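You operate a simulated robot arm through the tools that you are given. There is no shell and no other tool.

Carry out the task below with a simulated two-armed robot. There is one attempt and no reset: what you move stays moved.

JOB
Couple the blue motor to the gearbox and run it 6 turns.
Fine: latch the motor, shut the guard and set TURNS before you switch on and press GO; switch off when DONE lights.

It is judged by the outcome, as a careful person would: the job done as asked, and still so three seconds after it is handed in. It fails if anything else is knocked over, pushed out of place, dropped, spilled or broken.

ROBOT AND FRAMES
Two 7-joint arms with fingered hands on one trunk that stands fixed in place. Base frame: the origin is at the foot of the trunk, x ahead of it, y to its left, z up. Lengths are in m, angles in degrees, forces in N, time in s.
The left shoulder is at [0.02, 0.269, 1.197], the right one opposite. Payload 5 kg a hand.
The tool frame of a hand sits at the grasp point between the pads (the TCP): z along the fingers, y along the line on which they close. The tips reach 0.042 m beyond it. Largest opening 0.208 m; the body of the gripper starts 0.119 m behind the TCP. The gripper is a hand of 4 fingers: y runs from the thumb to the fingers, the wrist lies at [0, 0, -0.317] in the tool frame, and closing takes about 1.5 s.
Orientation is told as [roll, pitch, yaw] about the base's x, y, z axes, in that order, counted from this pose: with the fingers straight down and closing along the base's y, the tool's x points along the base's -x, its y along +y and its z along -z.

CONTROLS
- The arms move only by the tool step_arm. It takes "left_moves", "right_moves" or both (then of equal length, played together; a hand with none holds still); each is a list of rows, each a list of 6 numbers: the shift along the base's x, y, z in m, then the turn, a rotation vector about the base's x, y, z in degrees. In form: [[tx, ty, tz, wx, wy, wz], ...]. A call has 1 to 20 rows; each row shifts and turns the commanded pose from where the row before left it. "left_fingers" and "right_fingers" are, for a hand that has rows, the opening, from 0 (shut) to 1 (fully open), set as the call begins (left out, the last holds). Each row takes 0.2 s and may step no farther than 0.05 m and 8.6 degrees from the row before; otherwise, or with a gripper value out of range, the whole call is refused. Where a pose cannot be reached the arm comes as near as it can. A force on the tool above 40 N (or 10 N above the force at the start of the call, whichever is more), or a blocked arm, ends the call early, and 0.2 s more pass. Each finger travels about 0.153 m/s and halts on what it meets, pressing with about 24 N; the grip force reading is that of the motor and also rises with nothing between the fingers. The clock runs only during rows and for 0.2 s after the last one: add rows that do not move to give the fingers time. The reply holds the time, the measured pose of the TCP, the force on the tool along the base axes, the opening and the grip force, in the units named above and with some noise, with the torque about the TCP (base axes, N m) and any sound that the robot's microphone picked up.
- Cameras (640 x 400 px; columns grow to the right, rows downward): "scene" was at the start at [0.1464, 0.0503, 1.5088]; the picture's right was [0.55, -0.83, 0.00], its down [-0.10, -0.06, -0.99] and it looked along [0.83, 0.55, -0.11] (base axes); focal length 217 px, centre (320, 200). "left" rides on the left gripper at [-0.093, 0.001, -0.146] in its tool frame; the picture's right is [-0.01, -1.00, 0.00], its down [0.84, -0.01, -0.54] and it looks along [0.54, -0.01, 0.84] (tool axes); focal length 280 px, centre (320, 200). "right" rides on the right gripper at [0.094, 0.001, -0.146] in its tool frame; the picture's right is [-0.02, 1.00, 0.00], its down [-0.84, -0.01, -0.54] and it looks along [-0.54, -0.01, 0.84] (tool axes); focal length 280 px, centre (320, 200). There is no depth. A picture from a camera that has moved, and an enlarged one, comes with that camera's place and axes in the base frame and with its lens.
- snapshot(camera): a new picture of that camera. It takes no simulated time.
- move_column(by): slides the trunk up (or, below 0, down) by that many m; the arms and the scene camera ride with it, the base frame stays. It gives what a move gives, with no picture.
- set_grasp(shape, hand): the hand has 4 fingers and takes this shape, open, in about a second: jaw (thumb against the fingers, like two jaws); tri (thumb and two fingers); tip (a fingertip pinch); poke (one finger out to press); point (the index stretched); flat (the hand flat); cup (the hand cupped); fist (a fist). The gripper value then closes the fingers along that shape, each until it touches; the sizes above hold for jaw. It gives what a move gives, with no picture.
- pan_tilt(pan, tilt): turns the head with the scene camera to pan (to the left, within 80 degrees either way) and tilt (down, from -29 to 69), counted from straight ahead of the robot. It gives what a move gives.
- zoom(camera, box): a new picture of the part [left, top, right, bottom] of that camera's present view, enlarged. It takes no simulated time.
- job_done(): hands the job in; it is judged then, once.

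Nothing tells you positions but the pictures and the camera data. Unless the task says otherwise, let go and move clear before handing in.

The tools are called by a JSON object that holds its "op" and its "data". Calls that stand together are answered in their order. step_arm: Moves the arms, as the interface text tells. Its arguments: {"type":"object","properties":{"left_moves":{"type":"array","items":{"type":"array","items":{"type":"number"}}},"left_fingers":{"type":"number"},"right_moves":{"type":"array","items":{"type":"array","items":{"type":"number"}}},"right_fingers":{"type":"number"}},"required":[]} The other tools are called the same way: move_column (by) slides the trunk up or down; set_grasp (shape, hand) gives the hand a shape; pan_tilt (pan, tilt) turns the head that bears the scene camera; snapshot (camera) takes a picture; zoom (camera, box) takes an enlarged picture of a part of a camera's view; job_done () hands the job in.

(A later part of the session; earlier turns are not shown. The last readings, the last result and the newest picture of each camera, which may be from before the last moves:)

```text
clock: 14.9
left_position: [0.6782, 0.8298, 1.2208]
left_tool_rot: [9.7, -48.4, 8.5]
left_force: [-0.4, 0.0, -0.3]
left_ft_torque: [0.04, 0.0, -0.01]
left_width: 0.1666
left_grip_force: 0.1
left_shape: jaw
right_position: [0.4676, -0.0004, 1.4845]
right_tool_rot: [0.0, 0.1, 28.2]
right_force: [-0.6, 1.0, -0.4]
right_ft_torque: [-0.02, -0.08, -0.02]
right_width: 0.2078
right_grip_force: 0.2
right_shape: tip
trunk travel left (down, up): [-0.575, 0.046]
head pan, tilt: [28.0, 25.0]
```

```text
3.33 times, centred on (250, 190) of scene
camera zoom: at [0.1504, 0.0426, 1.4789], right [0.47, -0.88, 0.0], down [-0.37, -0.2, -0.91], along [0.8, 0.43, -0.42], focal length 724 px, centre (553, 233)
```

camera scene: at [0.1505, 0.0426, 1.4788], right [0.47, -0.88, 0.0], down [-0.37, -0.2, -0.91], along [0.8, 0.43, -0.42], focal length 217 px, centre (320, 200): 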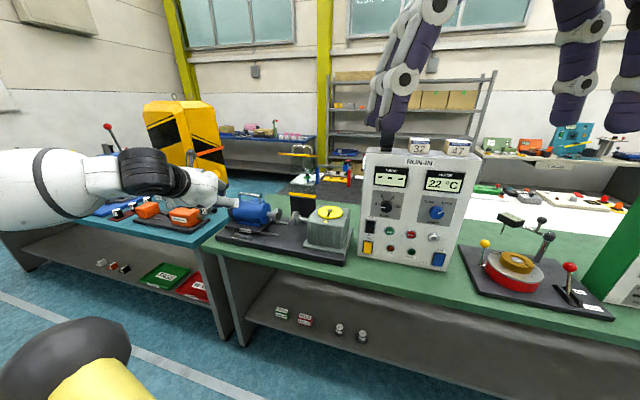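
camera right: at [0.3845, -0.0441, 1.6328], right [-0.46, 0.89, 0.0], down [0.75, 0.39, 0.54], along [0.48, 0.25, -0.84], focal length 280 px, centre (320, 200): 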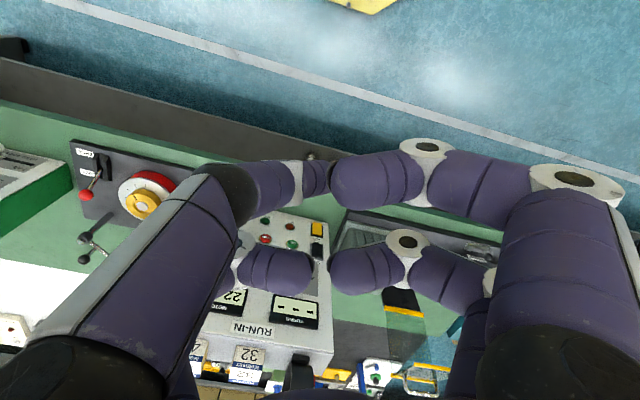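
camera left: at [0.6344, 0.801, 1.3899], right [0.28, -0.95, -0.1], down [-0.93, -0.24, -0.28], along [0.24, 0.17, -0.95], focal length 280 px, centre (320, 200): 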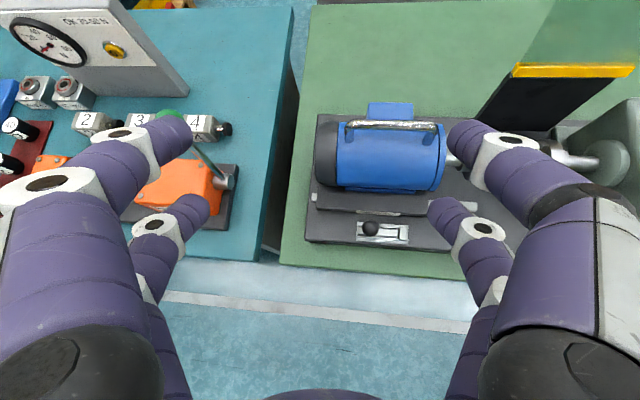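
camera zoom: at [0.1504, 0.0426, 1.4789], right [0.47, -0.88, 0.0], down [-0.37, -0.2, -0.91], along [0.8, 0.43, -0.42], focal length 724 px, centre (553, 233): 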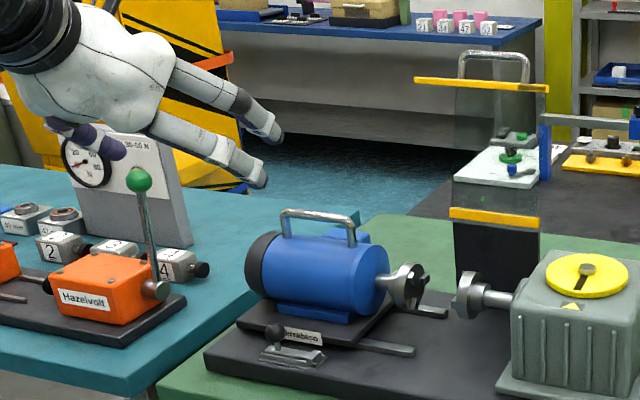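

The move halted midway while the arm swung in free space, apparently through an awkward elbow posture; nothing looks disturbed. I continue in smaller steps, straightening the hand above the motor.

{"op": "step_arm", "data": {"left_moves": [[0.005, -0.006, 0.005, -2.1, -0.3, -2.4], [0.01, -0.006, 0.0, -2.1, -0.3, -2.4], [0.012, -0.006, -0.004, -2.1, -0.3, -2.4], [0.012, -0.004, -0.006, -0.6, 4.0, 0], [0.015, -0.004, -0.008, -0.6, 4.0, 0], [0.015, -0.004, -0.01, -0.6, 4.0, 0], [0.015, -0.004, -0.012, -0.6, 4.0, 0], [0.015, -0.003, -0.012, -0.3, 2.0, 0], [0.012, 0, -0.012, 0, 0, 0], [0.01, 0, -0.012, 0, 0, 0]]}}

{"op": "snapshot", "data": {"camera": "left"}}

{"op": "zoom", "data": {"camera": "scene", "box": [170, 130, 330, 250]}}

```text
clock: 17.1
left_position: [0.8012, 0.792, 1.1488]
left_tool_rot: [0.1, -30.1, 8.5]
left_force: [0.7, -0.7, -0.9]
left_ft_torque: [0.02, 0.04, 0.04]
left_width: 0.1664
left_grip_force: 0.1
left_shape: jaw
right_position: [0.4701, 0.0006, 1.4847]
right_tool_rot: [0.1, 0.2, 28.2]
right_force: [0.3, 0.1, 0.5]
right_ft_torque: [-0.02, 0.1, 0.0]
right_width: 0.208
right_grip_force: 0.0
right_shape: tip
trunk travel left (down, up): [-0.575, 0.046]
head pan, tilt: [28.0, 25.0]
```

```text
taken
camera left: at [0.8082, 0.7947, 1.3232], right [0.16, -0.99, 0.01], down [-0.99, -0.16, 0.04], along [-0.04, -0.01, -1.0], focal length 280 px, centre (320, 200)
```

left: 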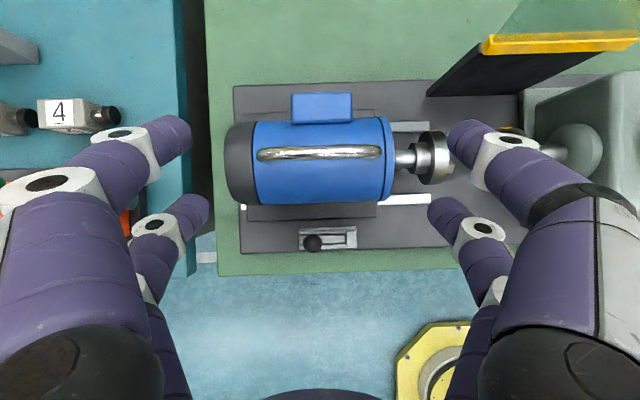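

```text
3.33 times, centred on (250, 190) of scene
camera zoom: at [0.1514, 0.0428, 1.4787], right [0.47, -0.88, 0.0], down [-0.37, -0.2, -0.91], along [0.8, 0.43, -0.42], focal length 724 px, centre (553, 233)
```

zoom: 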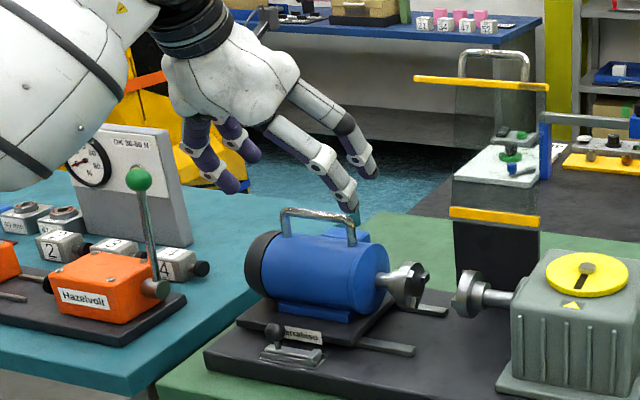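

The hand is straight above the motor and the handle sits centred between the fingers at (0.844, 0.799). I lower the hand so the far finger pair straddles the handle.

{"op": "step_arm", "data": {"left_moves": [[-0.001, 0, -0.022, 0, 0, 0], [-0.001, 0, -0.022, 0, 0, 0], [0, 0, -0.02, 0, 0, 0], [0, 0, -0.015, 0, 0, 0], [0, 0, -0.01, 0, 0, 0]]}}

{"op": "snapshot", "data": {"camera": "left"}}

{"op": "zoom", "data": {"camera": "scene", "box": [190, 150, 310, 250]}}

```text
clock: 18.3
left_position: [0.7988, 0.7923, 1.0599]
left_tool_rot: [0.1, -30.2, 8.5]
left_force: [0.0, 0.3, 0.0]
left_ft_torque: [-0.02, 0.04, -0.02]
left_width: 0.1662
left_grip_force: 0.0
left_shape: jaw
right_position: [0.4702, 0.0017, 1.4853]
right_tool_rot: [0.0, 0.2, 28.2]
right_force: [0.6, 1.0, 0.1]
right_ft_torque: [-0.04, 0.03, -0.01]
right_width: 0.2079
right_grip_force: 0.0
right_shape: tip
trunk travel left (down, up): [-0.575, 0.046]
head pan, tilt: [28.0, 25.0]
```

```text
taken
camera left: at [0.8057, 0.795, 1.2351], right [0.16, -0.99, 0.01], down [-0.99, -0.16, 0.04], along [-0.04, -0.01, -1.0], focal length 280 px, centre (320, 200)
```

left: 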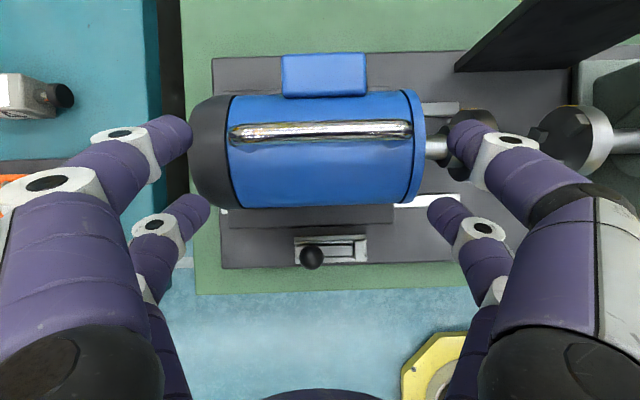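

```text
4.00 times, centred on (250, 200) of scene
camera zoom: at [0.151, 0.0429, 1.4788], right [0.47, -0.88, 0.0], down [-0.37, -0.2, -0.91], along [0.8, 0.43, -0.42], focal length 868 px, centre (600, 200)
```

zoom: 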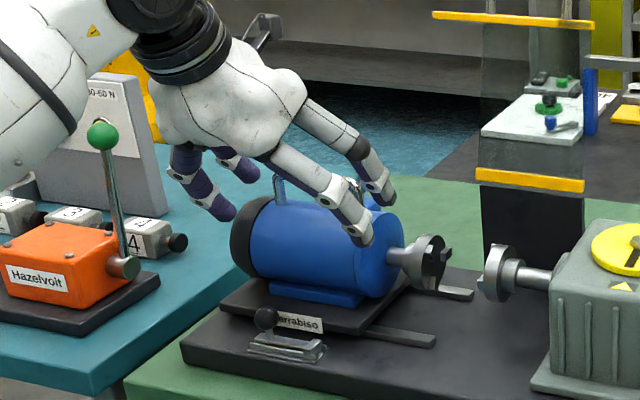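

The fingers straddle the handle. I close them a little and push the carriage to the right along the rail in small steps.

{"op": "step_arm", "data": {"left_moves": [[0, 0, 0, 0, 0, 0], [0, 0, 0, 0, 0, 0], [0.0012, -0.0079, 0, 0, 0, 0], [0.0012, -0.0079, 0, 0, 0, 0], [0.0012, -0.0079, 0, 0, 0, 0], [0.0012, -0.0079, 0, 0, 0, 0]], "left_fingers": 0.64}}

{"op": "snapshot", "data": {"camera": "left"}}

{"op": "zoom", "data": {"camera": "scene", "box": [190, 150, 310, 250]}}

```text
clock: 19.7
left_position: [0.8043, 0.7604, 1.0614]
left_tool_rot: [0.1, -30.2, 8.5]
left_force: [-1.0, 2.9, -0.4]
left_ft_torque: [0.05, -0.02, 0.14]
left_width: 0.1348
left_grip_force: 0.1
left_shape: jaw
right_position: [0.469, 0.0004, 1.4853]
right_tool_rot: [0.0, 0.1, 28.2]
right_force: [-1.1, -0.6, -0.7]
right_ft_torque: [0.01, -0.01, 0.01]
right_width: 0.2079
right_grip_force: 0.1
right_shape: tip
trunk travel left (down, up): [-0.575, 0.046]
head pan, tilt: [28.0, 25.0]
```

```text
taken
camera left: at [0.8113, 0.762, 1.2358], right [0.16, -0.99, 0.01], down [-0.99, -0.16, 0.04], along [-0.04, -0.01, -1.0], focal length 280 px, centre (320, 200)
```

left: 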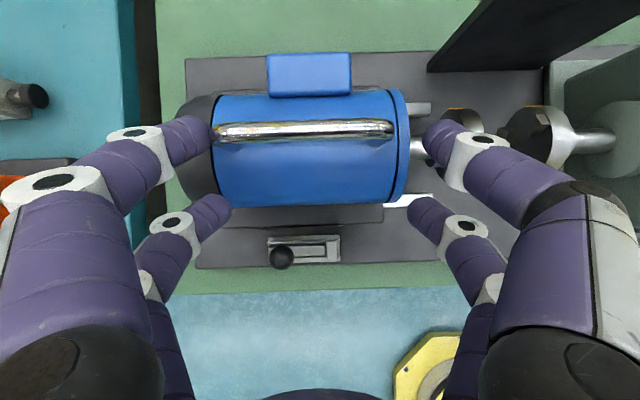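

```text
4.00 times, centred on (250, 200) of scene
camera zoom: at [0.1507, 0.0426, 1.4788], right [0.47, -0.88, 0.0], down [-0.37, -0.2, -0.91], along [0.8, 0.43, -0.42], focal length 868 px, centre (600, 200)
```

zoom: 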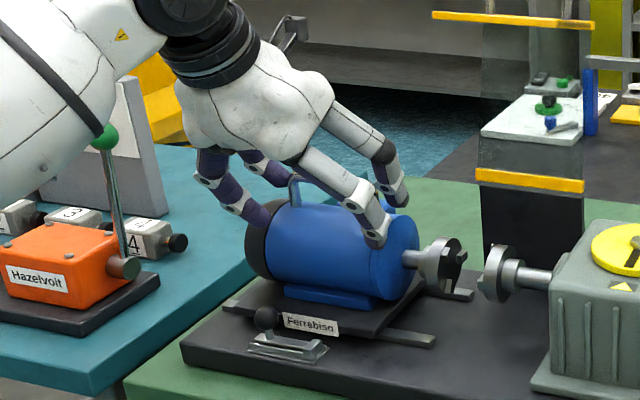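

The carriage slides freely, with about 3 N on the hand. I keep pushing and watch for the lugs meeting.

{"op": "step_arm", "data": {"left_moves": [[0.0012, -0.0079, 0, 0, 0, 0], [0.0012, -0.0079, 0, 0, 0, 0], [0.0012, -0.0079, 0, 0, 0, 0]]}}

{"op": "snapshot", "data": {"camera": "left"}}

{"op": "zoom", "data": {"camera": "scene", "box": [230, 180, 310, 240]}}

```text
clock: 20.5
left_position: [0.8077, 0.7371, 1.0616]
left_tool_rot: [0.1, -30.2, 8.5]
left_force: [0.9, 1.7, -0.5]
left_ft_torque: [0.08, -0.05, -0.01]
left_width: 0.1349
left_grip_force: 0.0
left_shape: jaw
right_position: [0.47, -0.0014, 1.4846]
right_tool_rot: [0.0, 0.1, 28.1]
right_force: [0.8, -0.7, 0.1]
right_ft_torque: [-0.02, 0.01, 0.0]
right_width: 0.208
right_grip_force: 0.1
right_shape: tip
trunk travel left (down, up): [-0.575, 0.046]
head pan, tilt: [28.0, 25.0]
```

```text
taken
camera left: at [0.8148, 0.7386, 1.2359], right [0.16, -0.99, 0.01], down [-0.99, -0.16, 0.04], along [-0.04, -0.01, -1.0], focal length 280 px, centre (320, 200)
```

left: 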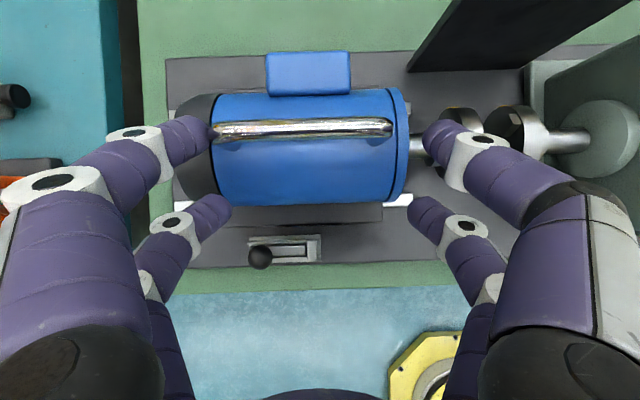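

```text
6.67 times, centred on (270, 210) of scene
camera zoom: at [0.1508, 0.0426, 1.4788], right [0.47, -0.88, 0.0], down [-0.37, -0.2, -0.91], along [0.8, 0.43, -0.42], focal length 1447 px, centre (653, 133)
```

zoom: 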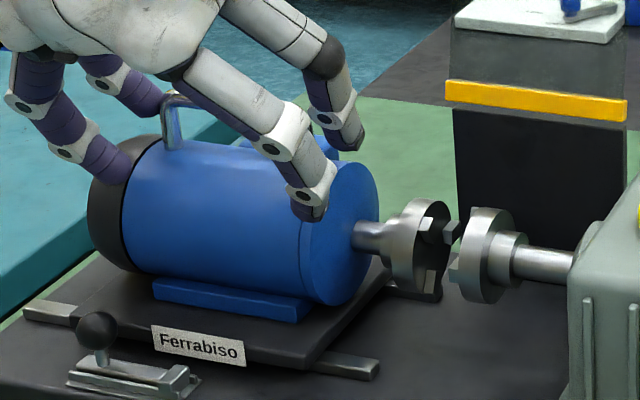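

{"op": "step_arm", "data": {"left_moves": [[0.0009, -0.0059, 0, 0, 0, 0], [0.0009, -0.0059, 0, 0, 0, 0], [0.0006, -0.004, 0, 0, 0, 0], [0.0006, -0.004, 0, 0, 0, 0]]}}

{"op": "zoom", "data": {"camera": "scene", "box": [240, 185, 310, 235]}}

{"op": "snapshot", "data": {"camera": "left"}}

```text
clock: 21.5
left_position: [0.8098, 0.717, 1.0614]
left_tool_rot: [0.2, -30.1, 8.6]
left_force: [1.0, 3.5, 0.3]
left_ft_torque: [0.09, -0.02, -0.01]
left_width: 0.1351
left_grip_force: 0.0
left_shape: jaw
right_position: [0.4693, -0.0006, 1.4841]
right_tool_rot: [0.0, 0.0, 28.2]
right_force: [0.1, -0.5, 0.0]
right_ft_torque: [0.01, -0.01, 0.01]
right_width: 0.208
right_grip_force: 0.0
right_shape: tip
trunk travel left (down, up): [-0.575, 0.046]
head pan, tilt: [28.0, 25.0]
```

```text
8.00 times, centred on (275, 210) of scene
camera zoom: at [0.1508, 0.0427, 1.4788], right [0.47, -0.88, 0.0], down [-0.37, -0.2, -0.91], along [0.8, 0.43, -0.42], focal length 1736 px, centre (680, 120)
```

zoom: 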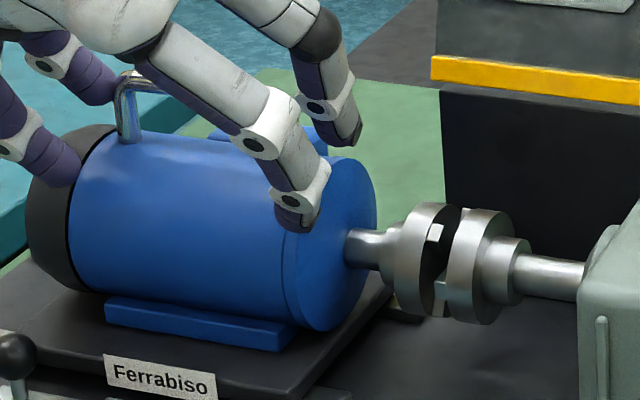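

```text
taken
camera left: at [0.8175, 0.7198, 1.2355], right [0.16, -0.99, 0.01], down [-0.99, -0.16, 0.04], along [-0.04, -0.01, -1.0], focal length 280 px, centre (320, 200)
```

left: 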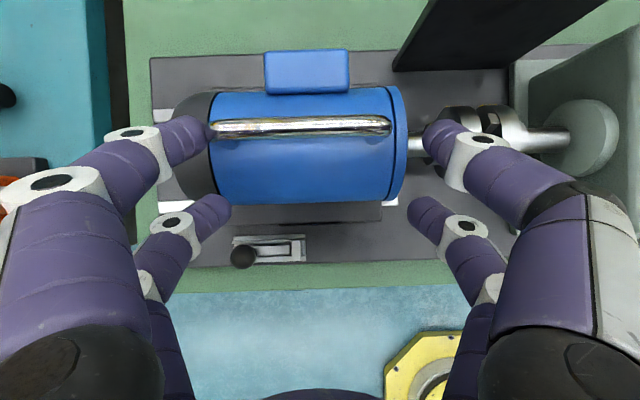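

{"op": "step_arm", "data": {"left_moves": [[0.0006, -0.004, 0, 0, 0, 0], [0.0006, -0.004, 0, 0, 0, 0], [0.0006, -0.004, 0, 0, 0, 0]]}}

{"op": "zoom", "data": {"camera": "scene", "box": [240, 185, 310, 235]}}

{"op": "zoom", "data": {"camera": "left", "box": [360, 70, 600, 220]}}

```text
clock: 22.3
left_position: [0.8119, 0.7063, 1.0618]
left_tool_rot: [0.3, -30.1, 8.7]
left_force: [1.4, 6.7, 0.5]
left_ft_torque: [0.13, -0.06, 0.04]
left_width: 0.1357
left_grip_force: 0.0
left_shape: jaw
right_position: [0.4696, 0.0006, 1.4842]
right_tool_rot: [0.0, 0.2, 28.3]
right_force: [0.2, 0.7, 0.2]
right_ft_torque: [0.02, -0.01, 0.02]
right_width: 0.2078
right_grip_force: 0.1
right_shape: tip
trunk travel left (down, up): [-0.575, 0.046]
head pan, tilt: [28.0, 25.0]
```

```text
8.00 times, centred on (275, 210) of scene
camera zoom: at [0.1508, 0.043, 1.4788], right [0.47, -0.88, 0.0], down [-0.37, -0.2, -0.91], along [0.8, 0.43, -0.42], focal length 1736 px, centre (680, 120)
```

zoom: 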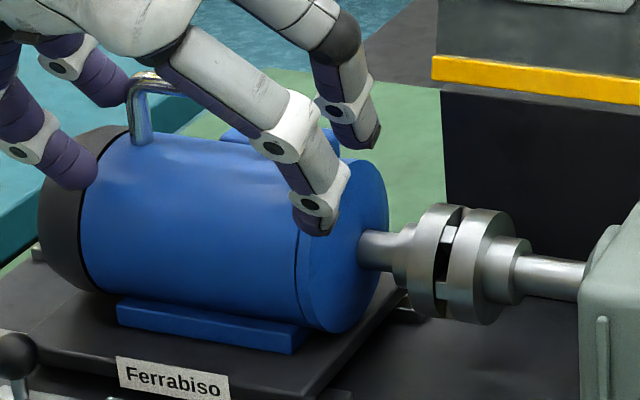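

```text
2.67 times, centred on (480, 145) of left
camera zoom: at [0.8189, 0.7085, 1.2355], right [0.16, -0.99, 0.0], down [-0.99, -0.16, 0.04], along [-0.04, -0.01, -1.0], focal length 748 px, centre (-107, 347)
```

zoom: 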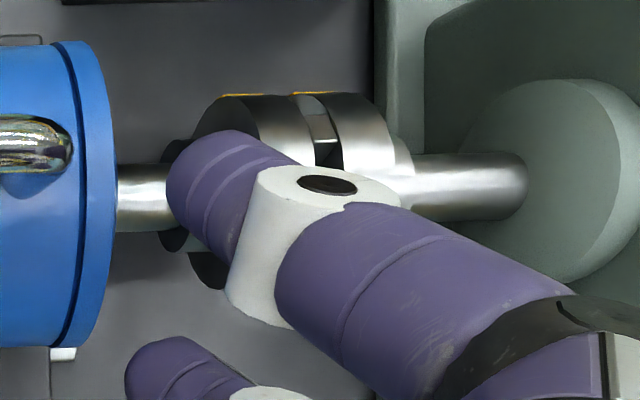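

The lugs have interleaved and the force is starting to rise. I push a few millimetres more to seat the carriage.

{"op": "step_arm", "data": {"left_moves": [[0.0006, -0.004, 0, 0, 0, 0], [0.0006, -0.004, 0, 0, 0, 0], [0.0006, -0.004, 0, 0, 0, 0]]}}

{"op": "zoom", "data": {"camera": "scene", "box": [240, 185, 310, 235]}}

{"op": "snapshot", "data": {"camera": "left"}}

```text
clock: 23.1
left_position: [0.8133, 0.6957, 1.0608]
left_tool_rot: [0.1, -30.1, 8.5]
left_force: [-0.2, 13.5, 0.6]
left_ft_torque: [0.12, 0.0, 0.33]
left_width: 0.1377
left_grip_force: 0.2
left_shape: jaw
right_position: [0.4684, 0.0016, 1.4843]
right_tool_rot: [0.0, 0.1, 28.2]
right_force: [1.1, 0.2, -0.2]
right_ft_torque: [0.0, 0.0, -0.01]
right_width: 0.2081
right_grip_force: 0.1
right_shape: tip
trunk travel left (down, up): [-0.575, 0.046]
head pan, tilt: [28.0, 25.0]
```

```text
8.00 times, centred on (275, 210) of scene
camera zoom: at [0.1507, 0.0436, 1.4788], right [0.47, -0.88, 0.0], down [-0.37, -0.2, -0.91], along [0.8, 0.43, -0.42], focal length 1736 px, centre (680, 120)
```

zoom: 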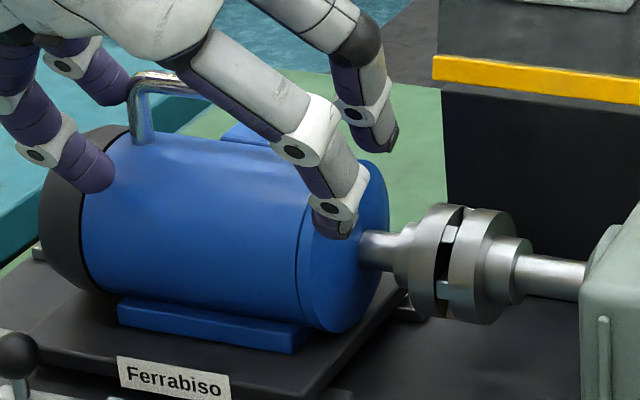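

```text
taken
camera left: at [0.8208, 0.6975, 1.235], right [0.16, -0.99, 0.0], down [-0.99, -0.16, 0.04], along [-0.04, -0.01, -1.0], focal length 280 px, centre (320, 200)
```

left: 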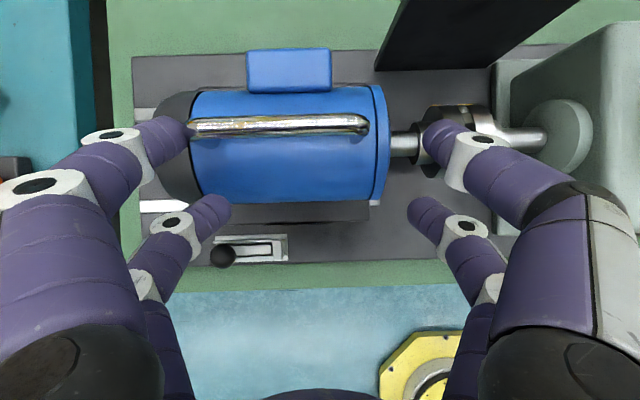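

{"op": "zoom", "data": {"camera": "scene", "box": [282, 205, 306, 230]}}

{"op": "zoom", "data": {"camera": "left", "box": [400, 90, 500, 150]}}

```text
16.00 times, centred on (294, 218) of scene
camera zoom: at [0.1507, 0.0436, 1.4788], right [0.47, -0.88, 0.0], down [-0.37, -0.2, -0.91], along [0.8, 0.43, -0.42], focal length 3473 px, centre (736, -80)
```

zoom: 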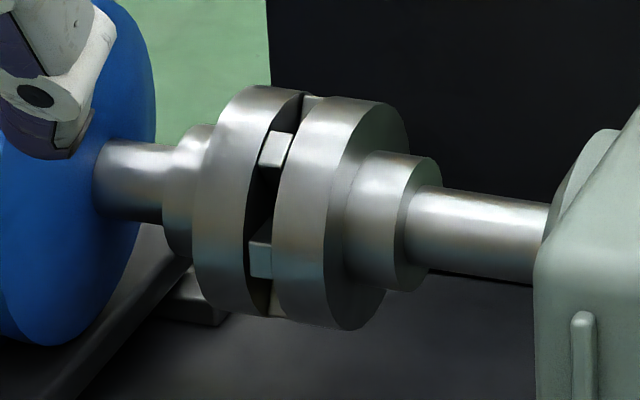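

```text
6.40 times, centred on (450, 120) of left
camera zoom: at [0.8208, 0.6975, 1.235], right [0.16, -0.99, 0.0], down [-0.99, -0.16, 0.04], along [-0.04, -0.01, -1.0], focal length 1794 px, centre (-512, 712)
```

zoom: 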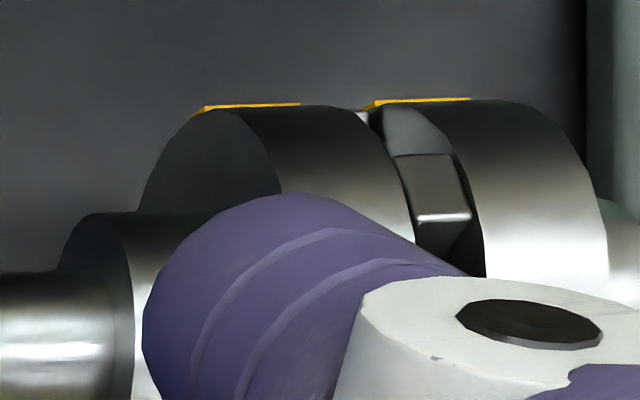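

The lugs fill the gap, so the coupling is fully engaged and the carriage is at its stop. I back off, lift, close the fingers and bring the hand to the left of the latch knob at (0.730, 0.791, 0.924).

{"op": "step_arm", "data": {"left_moves": [[-0.0015, 0.01, 0, 0, 0, 0], [-0.0005, 0.003, 0.01, 0, 0, 0], [0, 0, 0.02, 0, 0, 0], [0, 0, 0.03, 0, 0, 0], [0, 0, 0.03, 0, 0, 0]], "left_fingers": 0.7}}

{"op": "step_arm", "data": {"left_moves": [[-0.02, 0.015, 0, 0.6, -4, 0], [-0.02, 0.015, 0, 0.6, -4, 0], [-0.02, 0.015, 0, 0.6, -4, 0], [-0.02, 0.015, 0, 0.6, -4, 0], [-0.015, 0.015, 0, 0.6, -4, 0], [-0.01, 0.015, -0.01, 0.6, -4, 0], [-0.005, 0.015, -0.02, 0.75, -5, 0], [0, 0.008, -0.02, 0, 0, 0], [0, 0, -0.02, 0, 0, 0], [0, 0, -0.01, 0, 0, 0]], "left_fingers": 0.0}}

{"op": "snapshot", "data": {"camera": "left"}}

{"op": "zoom", "data": {"camera": "scene", "box": [190, 150, 310, 250]}}

```text
clock: 24.3
left_position: [0.8104, 0.706, 1.152]
left_tool_rot: [0.3, -30.1, 8.5]
left_force: [0.1, -0.7, 0.4]
left_ft_torque: [0.05, 0.02, 0.03]
left_width: 0.1456
left_grip_force: 0.1
left_shape: jaw
right_position: [0.4687, -0.0019, 1.484]
right_tool_rot: [0.0, 0.1, 28.2]
right_force: [-0.1, 0.3, 0.0]
right_ft_torque: [0.07, -0.05, 0.0]
right_width: 0.2081
right_grip_force: 0.0
right_shape: tip
trunk travel left (down, up): [-0.575, 0.046]
head pan, tilt: [28.0, 25.0]
```

```text
clock: 26.5
left_position: [0.7021, 0.8204, 1.0716]
left_tool_rot: [0.1, -59.4, 8.6]
left_force: [0.5, 0.2, 0.0]
left_ft_torque: [0.01, 0.0, 0.0]
left_width: 0.0
left_grip_force: 24.5
left_shape: jaw
right_position: [0.4686, 0.0013, 1.4849]
right_tool_rot: [0.0, 0.1, 28.2]
right_force: [0.3, 0.1, -0.4]
right_ft_torque: [-0.01, 0.04, 0.0]
right_width: 0.208
right_grip_force: 0.1
right_shape: tip
trunk travel left (down, up): [-0.575, 0.046]
head pan, tilt: [28.0, 25.0]
```

```text
taken
camera left: at [0.624, 0.8101, 1.2275], right [0.16, -0.99, 0.01], down [-0.88, -0.15, -0.45], along [0.45, 0.06, -0.89], focal length 280 px, centre (320, 200)
```

left: 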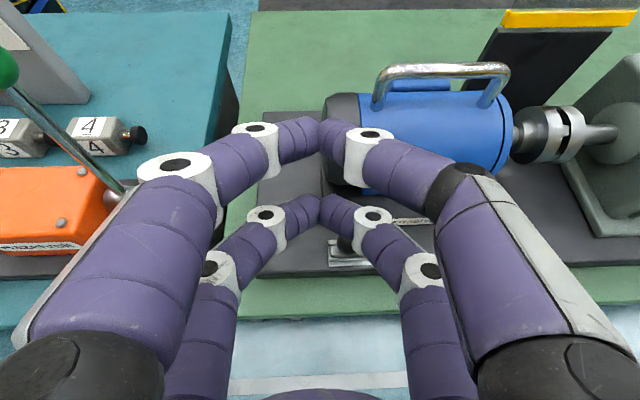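

```text
4.00 times, centred on (250, 200) of scene
camera zoom: at [0.1511, 0.0428, 1.4787], right [0.47, -0.88, 0.0], down [-0.37, -0.2, -0.91], along [0.8, 0.43, -0.42], focal length 868 px, centre (600, 200)
```

zoom: 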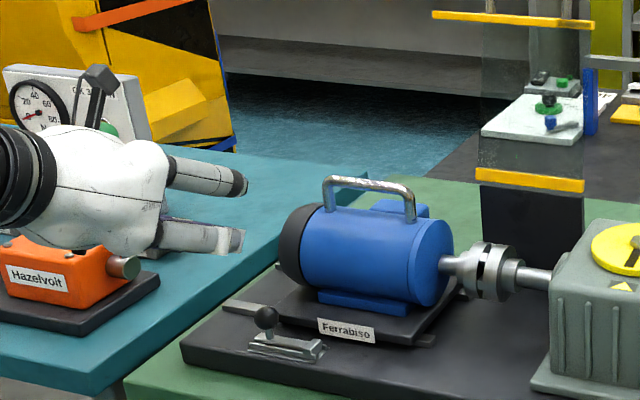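

The closed fingertips form a wide V, so instead I open the jaw slightly, straddle the knob with the lower finger pair, and slide it right with the inside of the left finger.

{"op": "step_arm", "data": {"left_moves": [[0.003, -0.008, 0, 0, 0, 0], [0.003, -0.008, 0, 0, 0, 0], [0.003, -0.008, 0, 0, 0, 0], [0.002, -0.008, -0.01, 0, 0, 0], [0, 0, -0.015, 0, 0, 0], [0, 0, -0.015, 0, 0, 0]], "left_fingers": 0.36}}

{"op": "snapshot", "data": {"camera": "left"}}

{"op": "zoom", "data": {"camera": "scene", "box": [190, 150, 310, 250]}}

```text
clock: 27.9
left_position: [0.7123, 0.788, 1.0321]
left_tool_rot: [0.2, -59.4, 8.5]
left_force: [0.3, 0.4, 0.8]
left_ft_torque: [-0.01, -0.01, -0.02]
left_width: 0.0744
left_grip_force: 0.1
left_shape: jaw
right_position: [0.4695, -0.0012, 1.485]
right_tool_rot: [0.1, 0.0, 28.2]
right_force: [-0.4, -0.4, 0.0]
right_ft_torque: [-0.03, 0.03, -0.02]
right_width: 0.2078
right_grip_force: 0.1
right_shape: tip
trunk travel left (down, up): [-0.575, 0.046]
head pan, tilt: [28.0, 25.0]
```

```text
taken
camera left: at [0.635, 0.7773, 1.187], right [0.16, -0.99, 0.01], down [-0.88, -0.15, -0.45], along [0.45, 0.06, -0.89], focal length 280 px, centre (320, 200)
```

left: 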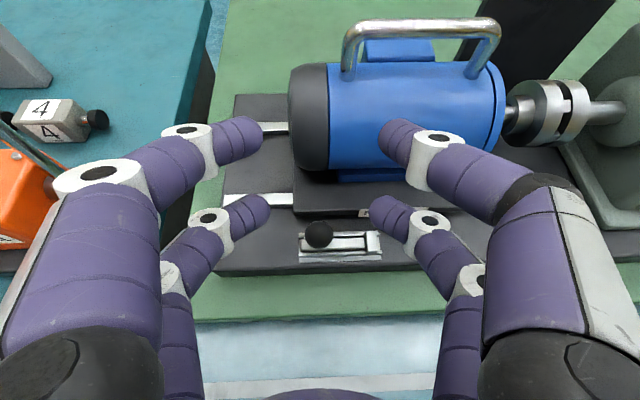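

```text
4.00 times, centred on (250, 200) of scene
camera zoom: at [0.1509, 0.0428, 1.4788], right [0.47, -0.88, 0.0], down [-0.37, -0.2, -0.91], along [0.8, 0.43, -0.42], focal length 868 px, centre (600, 200)
```

zoom: 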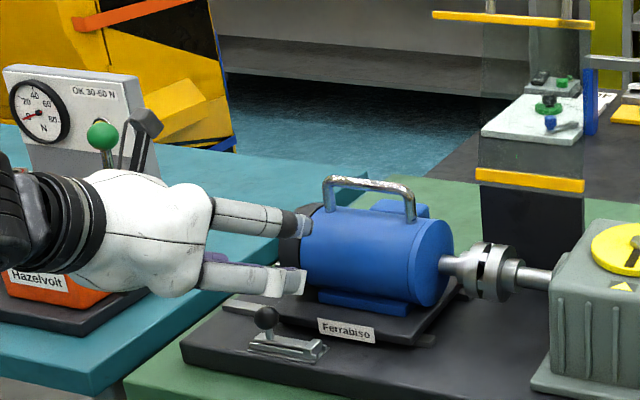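

The knob is centred between the lower fingers. I go down around it.

{"op": "step_arm", "data": {"left_moves": [[0, 0, -0.02, 0, 0, 0], [0, 0, -0.02, 0, 0, 0], [0, 0, -0.015, 0, 0, 0], [0, 0, -0.01, 0, 0, 0], [0, 0, -0.005, 0, 0, 0]]}}

{"op": "snapshot", "data": {"camera": "left"}}

{"op": "zoom", "data": {"camera": "scene", "box": [190, 170, 290, 250]}}

```text
clock: 29.1
left_position: [0.7122, 0.7881, 0.9611]
left_tool_rot: [0.2, -59.5, 8.5]
left_force: [0.5, 1.0, -0.6]
left_ft_torque: [0.02, 0.01, -0.03]
left_width: 0.0744
left_grip_force: 0.1
left_shape: jaw
right_position: [0.4693, 0.0004, 1.4848]
right_tool_rot: [0.1, 0.1, 28.3]
right_force: [0.0, 1.4, -0.2]
right_ft_torque: [0.0, 0.0, 0.01]
right_width: 0.2081
right_grip_force: 0.1
right_shape: tip
trunk travel left (down, up): [-0.575, 0.046]
head pan, tilt: [28.0, 25.0]
```

```text
taken
camera left: at [0.6349, 0.7772, 1.1166], right [0.16, -0.99, 0.01], down [-0.88, -0.15, -0.45], along [0.45, 0.06, -0.89], focal length 280 px, centre (320, 200)
```

left: 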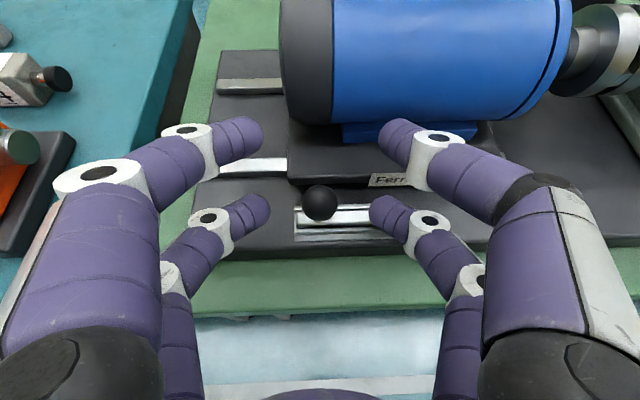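

```text
5.00 times, centred on (240, 210) of scene
camera zoom: at [0.1509, 0.0428, 1.4788], right [0.47, -0.88, 0.0], down [-0.37, -0.2, -0.91], along [0.8, 0.43, -0.42], focal length 1085 px, centre (720, 150)
```

zoom: 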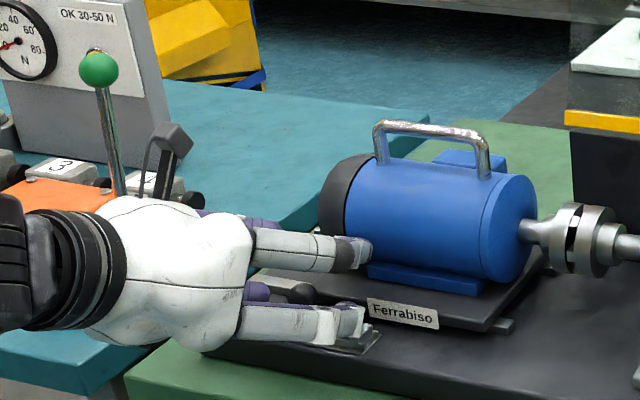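

{"op": "step_arm", "data": {"left_moves": [[0, 0, 0, 0, 0, 0], [0, 0, 0, 0, 0, 0], [0.0009, -0.0059, 0, 0, 0, 0], [0.0009, -0.0059, 0, 0, 0, 0], [0.0009, -0.0059, 0, 0, 0, 0], [0.0009, -0.0059, 0, 0, 0, 0], [0.0009, -0.0059, 0, 0, 0, 0]], "left_fingers": 0.2}}

{"op": "snapshot", "data": {"camera": "left"}}

```text
clock: 30.7
left_position: [0.7159, 0.7574, 0.9627]
left_tool_rot: [0.2, -59.5, 8.5]
left_force: [0.2, 0.9, 0.1]
left_ft_torque: [0.11, -0.02, -0.03]
left_width: 0.0423
left_grip_force: 0.0
left_shape: jaw
right_position: [0.4693, 0.001, 1.4844]
right_tool_rot: [0.0, 0.1, 28.1]
right_force: [0.0, 0.0, 0.0]
right_ft_torque: [0.02, 0.03, 0.01]
right_width: 0.2079
right_grip_force: 0.1
right_shape: tip
trunk travel left (down, up): [-0.575, 0.046]
head pan, tilt: [28.0, 25.0]
```

```text
taken
camera left: at [0.639, 0.7465, 1.1177], right [0.16, -0.99, 0.01], down [-0.88, -0.15, -0.45], along [0.45, 0.06, -0.89], focal length 280 px, centre (320, 200)
```

left: 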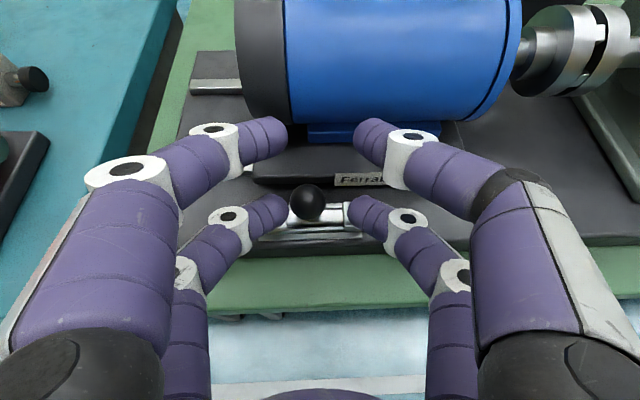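

The knob is now moving with the fingers. I keep sliding.

{"op": "step_arm", "data": {"left_moves": [[0.0009, -0.0059, 0, 0, 0, 0], [0.0009, -0.0059, 0, 0, 0, 0], [0.0009, -0.0059, 0, 0, 0, 0], [0.0009, -0.0059, 0, 0, 0, 0]]}}

{"op": "snapshot", "data": {"camera": "left"}}

{"op": "zoom", "data": {"camera": "left", "box": [220, 150, 420, 270]}}

```text
clock: 31.7
left_position: [0.7183, 0.737, 0.9615]
left_tool_rot: [0.2, -59.6, 8.6]
left_force: [-4.6, 6.7, 3.5]
left_ft_torque: [0.44, 0.16, 0.24]
left_width: 0.0435
left_grip_force: 0.1
left_shape: jaw
right_position: [0.4687, -0.0004, 1.4851]
right_tool_rot: [0.0, 0.0, 28.2]
right_force: [1.0, 0.4, -0.1]
right_ft_torque: [-0.03, -0.04, -0.01]
right_width: 0.2078
right_grip_force: 0.1
right_shape: tip
trunk travel left (down, up): [-0.575, 0.046]
head pan, tilt: [28.0, 25.0]
```

```text
taken
camera left: at [0.6417, 0.7251, 1.1172], right [0.16, -0.99, 0.01], down [-0.88, -0.15, -0.45], along [0.45, 0.06, -0.89], focal length 280 px, centre (320, 200)
```

left: 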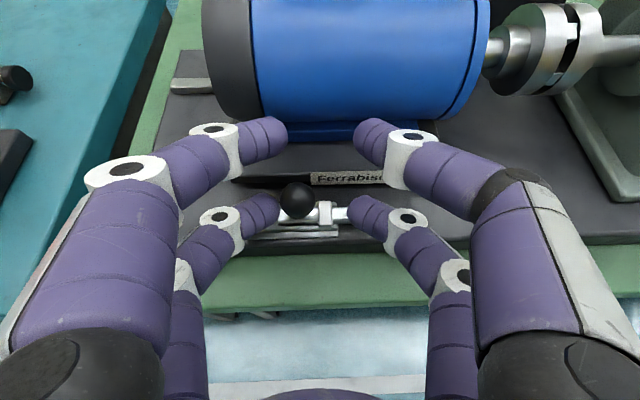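

```text
3.20 times, centred on (320, 210) of left
camera zoom: at [0.6417, 0.7251, 1.1172], right [0.16, -0.99, 0.01], down [-0.88, -0.15, -0.45], along [0.45, 0.06, -0.89], focal length 897 px, centre (320, 168)
```

zoom: 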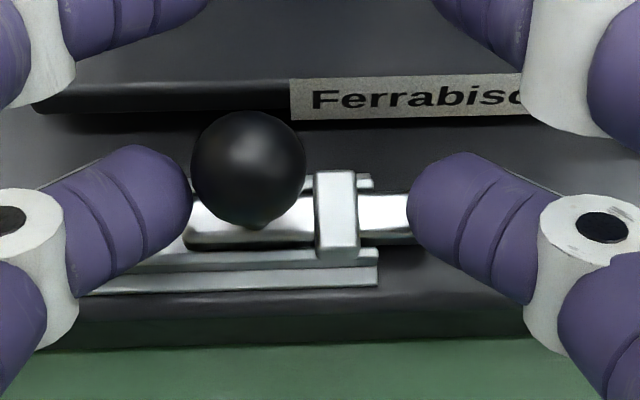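

{"op": "step_arm", "data": {"left_moves": [[0.0006, -0.004, 0, 0, 0, 0], [0.0006, -0.004, 0, 0, 0, 0]]}}

{"op": "zoom", "data": {"camera": "left", "box": [220, 150, 420, 270]}}

```text
clock: 32.3
left_position: [0.7222, 0.7276, 0.9632]
left_tool_rot: [0.3, -59.6, 8.6]
left_force: [-5.9, 10.0, 7.8]
left_ft_torque: [0.83, 0.27, 0.33]
left_width: 0.0447
left_grip_force: 0.1
left_shape: jaw
right_position: [0.4676, 0.0009, 1.484]
right_tool_rot: [0.0, 0.1, 28.3]
right_force: [-0.2, -1.2, -0.2]
right_ft_torque: [0.0, 0.01, 0.01]
right_width: 0.2078
right_grip_force: 0.0
right_shape: tip
trunk travel left (down, up): [-0.575, 0.046]
head pan, tilt: [28.0, 25.0]
```

```text
3.20 times, centred on (320, 210) of left
camera zoom: at [0.6436, 0.717, 1.1186], right [0.16, -0.99, 0.01], down [-0.88, -0.15, -0.45], along [0.45, 0.06, -0.89], focal length 897 px, centre (320, 168)
```

zoom: 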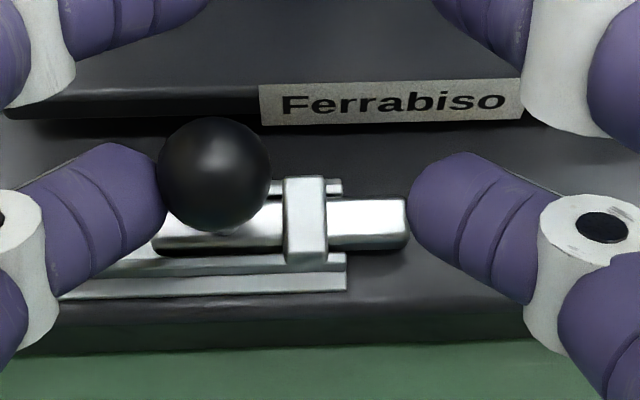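

{"op": "step_arm", "data": {"left_moves": [[0.0006, -0.004, 0, 0, 0, 0], [0.0006, -0.004, 0, 0, 0, 0]]}}

{"op": "zoom", "data": {"camera": "left", "box": [220, 150, 420, 270]}}

```text
clock: 32.9
left_position: [0.7214, 0.7212, 0.9636]
left_tool_rot: [0.2, -59.6, 8.4]
left_force: [-5.0, 15.5, 14.4]
left_ft_torque: [1.49, 0.21, 0.32]
left_width: 0.0474
left_grip_force: 0.0
left_shape: jaw
right_position: [0.469, -0.0002, 1.4858]
right_tool_rot: [0.0, 0.1, 28.2]
right_force: [-0.4, 0.3, -0.1]
right_ft_torque: [-0.01, -0.02, 0.0]
right_width: 0.2079
right_grip_force: 0.0
right_shape: tip
trunk travel left (down, up): [-0.575, 0.046]
head pan, tilt: [28.0, 25.0]
```

```text
3.20 times, centred on (320, 210) of left
camera zoom: at [0.6438, 0.709, 1.1187], right [0.16, -0.99, 0.01], down [-0.88, -0.15, -0.45], along [0.45, 0.06, -0.89], focal length 897 px, centre (320, 168)
```

zoom: 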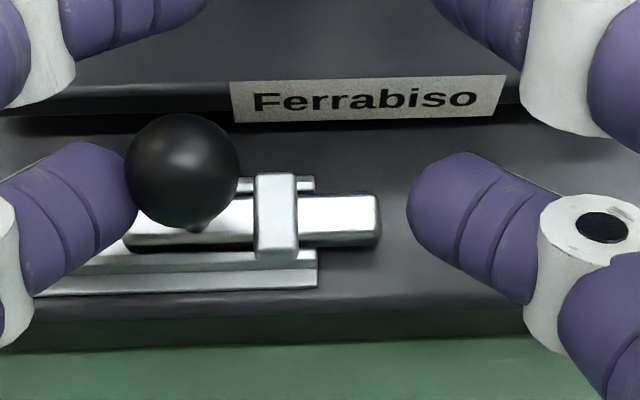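

The bolt no longer moves, so it is at its end: latched. I back the left hand off and lift it away, then look at the guard handle closely.

{"op": "step_arm", "data": {"left_moves": [[-0.001, 0.008, 0, 0, 0, 0], [-0.001, 0.008, 0, 0, 0, 0], [0, 0, 0.015, 0, 0, 0], [0, 0, 0.02, 0, 0, 0], [-0.005, 0, 0.03, 0, 0, 0], [-0.01, 0, 0.03, 0, 0, 0], [-0.01, -0.01, 0.03, 0, 0, 0], [0, -0.02, 0.03, 0, 0, 0], [0, -0.02, 0.03, 0, 0, 0], [0, -0.02, 0.03, 0, 0, 0], [0, -0.02, 0.03, 0, 0, 0], [0.01, -0.02, 0.03, 0, 0, 0], [0.01, -0.02, 0.03, 0, 0, 0]], "left_fingers": 0.36}}

{"op": "snapshot", "data": {"camera": "left"}}

{"op": "zoom", "data": {"camera": "scene", "box": [190, 110, 330, 250]}}

```text
clock: 35.7
left_position: [0.7159, 0.6039, 1.2686]
left_tool_rot: [0.3, -59.6, 8.3]
left_force: [-0.1, -0.2, 1.4]
left_ft_torque: [0.01, -0.01, 0.06]
left_width: 0.0749
left_grip_force: 0.0
left_shape: jaw
right_position: [0.4683, -0.0009, 1.4853]
right_tool_rot: [0.1, 0.1, 28.2]
right_force: [-0.5, -0.8, 0.8]
right_ft_torque: [0.11, 0.0, 0.03]
right_width: 0.2078
right_grip_force: 0.1
right_shape: tip
trunk travel left (down, up): [-0.575, 0.046]
head pan, tilt: [28.0, 25.0]
```

```text
taken
camera left: at [0.6377, 0.5934, 1.4232], right [0.16, -0.99, 0.01], down [-0.88, -0.14, -0.45], along [0.45, 0.06, -0.89], focal length 280 px, centre (320, 200)
```

left: 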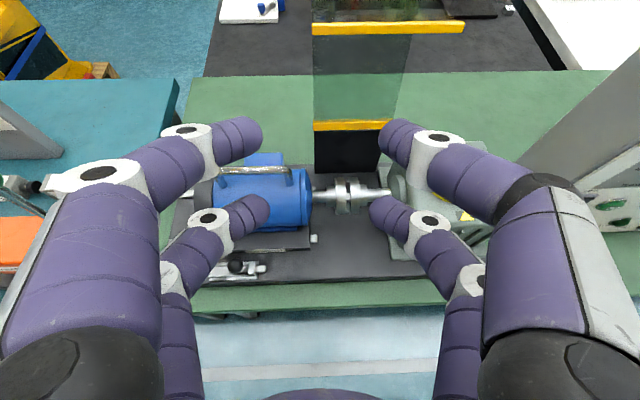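

```text
2.86 times, centred on (260, 180) of scene
camera zoom: at [0.15, 0.0417, 1.479], right [0.47, -0.88, 0.0], down [-0.37, -0.2, -0.91], along [0.8, 0.43, -0.42], focal length 620 px, centre (491, 257)
```

zoom: 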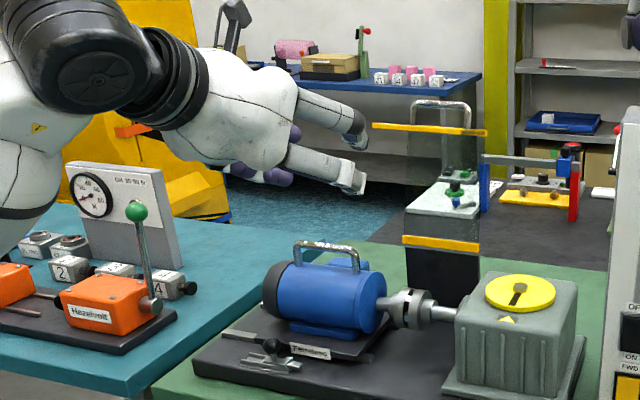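

I tilt the left hand up so its camera can see the guard handle.

{"op": "step_arm", "data": {"left_moves": [[-0.01, 0, 0.01, 0.87, -5.9, 0], [-0.01, 0, 0.01, 0.87, -5.9, 0], [-0.01, 0, 0.01, 0.87, -5.9, 0], [-0.01, 0, 0.01, 0.87, -5.9, 0]], "left_fingers": 0.9}}

{"op": "snapshot", "data": {"camera": "left"}}

```text
clock: 36.7
left_position: [0.6754, 0.6041, 1.3073]
left_tool_rot: [-0.3, -83.5, 8.7]
left_force: [0.3, 0.1, -1.2]
left_ft_torque: [0.03, -0.06, 0.04]
left_width: 0.187
left_grip_force: 0.0
left_shape: jaw
right_position: [0.468, -0.0015, 1.4858]
right_tool_rot: [0.0, 0.1, 28.1]
right_force: [-0.9, -1.6, 0.8]
right_ft_torque: [0.1, -0.11, 0.0]
right_width: 0.2081
right_grip_force: 0.0
right_shape: tip
trunk travel left (down, up): [-0.575, 0.046]
head pan, tilt: [28.0, 25.0]
```

```text
taken
camera left: at [0.543, 0.5856, 1.4181], right [0.15, -0.99, 0.02], down [-0.62, -0.11, -0.78], along [0.77, 0.11, -0.63], focal length 280 px, centre (320, 200)
```

left: 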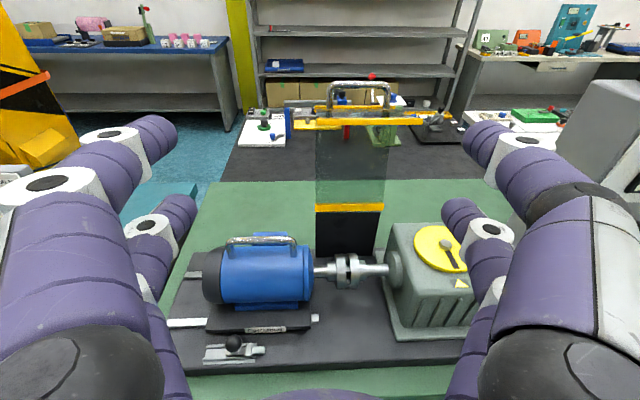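

{"op": "zoom", "data": {"camera": "left", "box": [280, 70, 440, 170]}}

{"op": "zoom", "data": {"camera": "scene", "box": [265, 125, 325, 175]}}

{"op": "zoom", "data": {"camera": "left", "box": [180, 240, 300, 380]}}

```text
4.00 times, centred on (360, 120) of left
camera zoom: at [0.543, 0.5856, 1.4181], right [0.15, -0.99, 0.02], down [-0.62, -0.11, -0.78], along [0.77, 0.11, -0.63], focal length 1122 px, centre (160, 520)
```

zoom: 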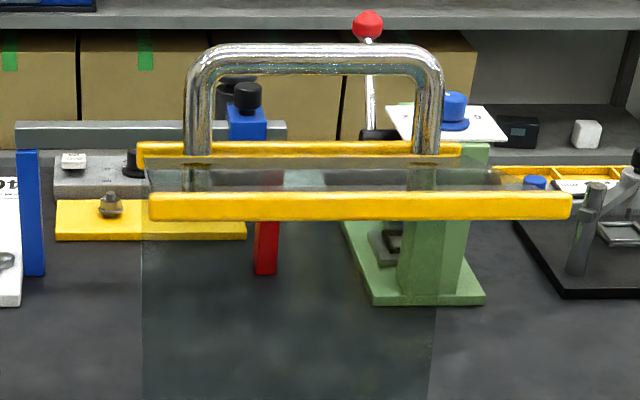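

```text
8.00 times, centred on (295, 150) of scene
camera zoom: at [0.1504, 0.042, 1.479], right [0.47, -0.88, 0.0], down [-0.37, -0.2, -0.91], along [0.8, 0.42, -0.42], focal length 1736 px, centre (520, 600)
```

zoom: 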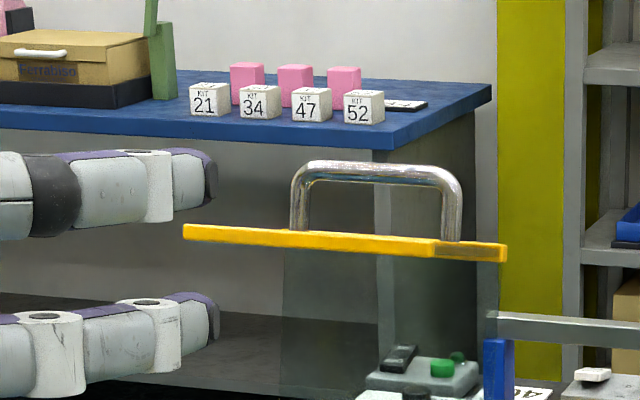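

```text
2.86 times, centred on (240, 310) of left
camera zoom: at [0.543, 0.5856, 1.4181], right [0.15, -0.99, 0.02], down [-0.62, -0.11, -0.78], along [0.77, 0.11, -0.63], focal length 801 px, centre (549, -114)
```

zoom: 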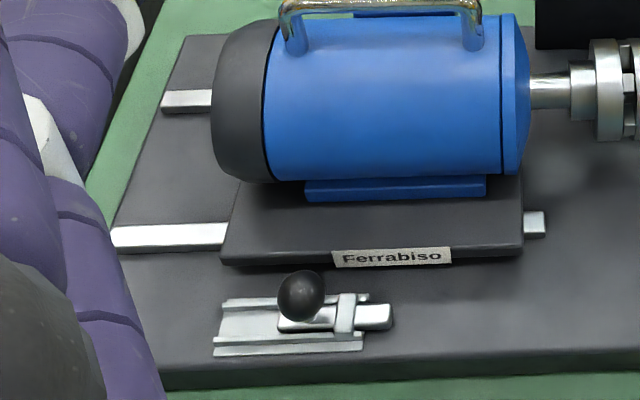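

The guard's handle bar runs from about (1.000, 0.640) to (1.015, 0.544) at z≈1.273. I'll use the poke finger hooked over and behind the bar to draw the guard forward and down. First I shape the hand and move in front of it.

{"op": "set_grasp", "data": {"hand": "left", "shape": "poke"}}

{"op": "step_arm", "data": {"left_moves": [[0.01, 0, 0.02, -0.84, 5.53, 0], [0.02, -0.002, 0.02, -0.84, 5.53, 0], [0.025, -0.002, 0.01, -0.84, 5.53, 0], [0.025, -0.002, 0.01, -0.84, 5.53, 0], [0.03, -0.003, 0.01, -0.84, 5.53, 0], [0.03, -0.003, 0.005, -0.84, 5.53, 0], [0.03, -0.003, 0, 0, 0, 0], [0.03, -0.003, 0, 0, 0, 0], [0.03, -0.003, 0, 0, 0, 0], [0.025, 0, 0, 0, 0, 0], [0.015, 0, 0, 0, 0, 0]]}}

{"op": "snapshot", "data": {"camera": "left"}}

{"op": "zoom", "data": {"camera": "scene", "box": [220, 90, 360, 190]}}

```text
clock: 37.6
left_position: [0.6762, 0.6053, 1.3069]
left_tool_rot: [-0.3, -83.4, 9.1]
left_force: [-0.1, 0.0, -0.9]
left_ft_torque: [-0.04, -0.01, -0.01]
left_width: 0.0
left_grip_force: 0.1
left_shape: poke
right_position: [0.47, 0.0003, 1.4849]
right_tool_rot: [0.0, 0.1, 28.1]
right_force: [0.6, -0.5, 0.6]
right_ft_torque: [-0.01, 0.05, 0.01]
right_width: 0.2081
right_grip_force: 0.0
right_shape: tip
trunk travel left (down, up): [-0.575, 0.046]
head pan, tilt: [28.0, 25.0]
```

```text
clock: 40.0
left_position: [0.9455, 0.5824, 1.3801]
left_tool_rot: [0.0, -49.8, 8.7]
left_force: [0.1, 1.0, 0.2]
left_ft_torque: [-0.03, 0.01, -0.02]
left_width: 0.0001
left_grip_force: 0.1
left_shape: poke
right_position: [0.4701, 0.0004, 1.4849]
right_tool_rot: [0.0, 0.2, 28.3]
right_force: [0.1, 1.3, -0.3]
right_ft_torque: [-0.02, 0.05, 0.01]
right_width: 0.2083
right_grip_force: 0.0
right_shape: tip
trunk travel left (down, up): [-0.575, 0.046]
head pan, tilt: [28.0, 25.0]
```

```text
taken
camera left: at [0.895, 0.5758, 1.5472], right [0.16, -0.99, 0.01], down [-0.94, -0.16, -0.29], along [0.29, 0.04, -0.96], focal length 280 px, centre (320, 200)
```

left: 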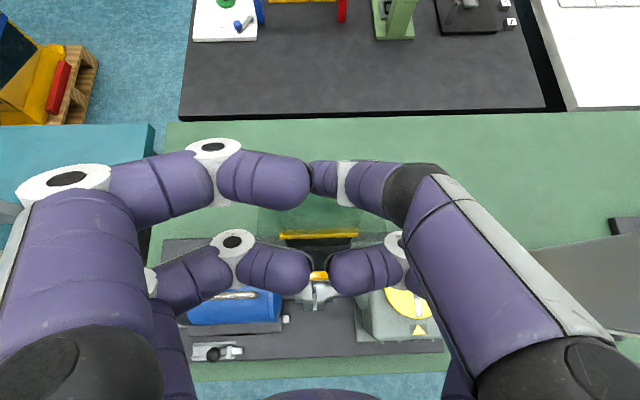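

```text
4.00 times, centred on (290, 140) of scene
camera zoom: at [0.1512, 0.0429, 1.4787], right [0.47, -0.88, 0.0], down [-0.37, -0.2, -0.91], along [0.8, 0.43, -0.42], focal length 868 px, centre (440, 440)
```

zoom: 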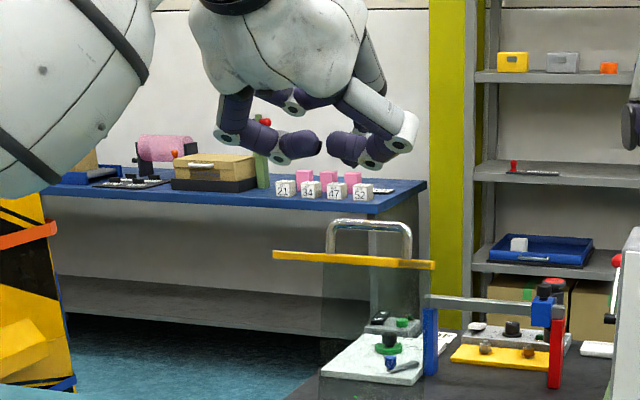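

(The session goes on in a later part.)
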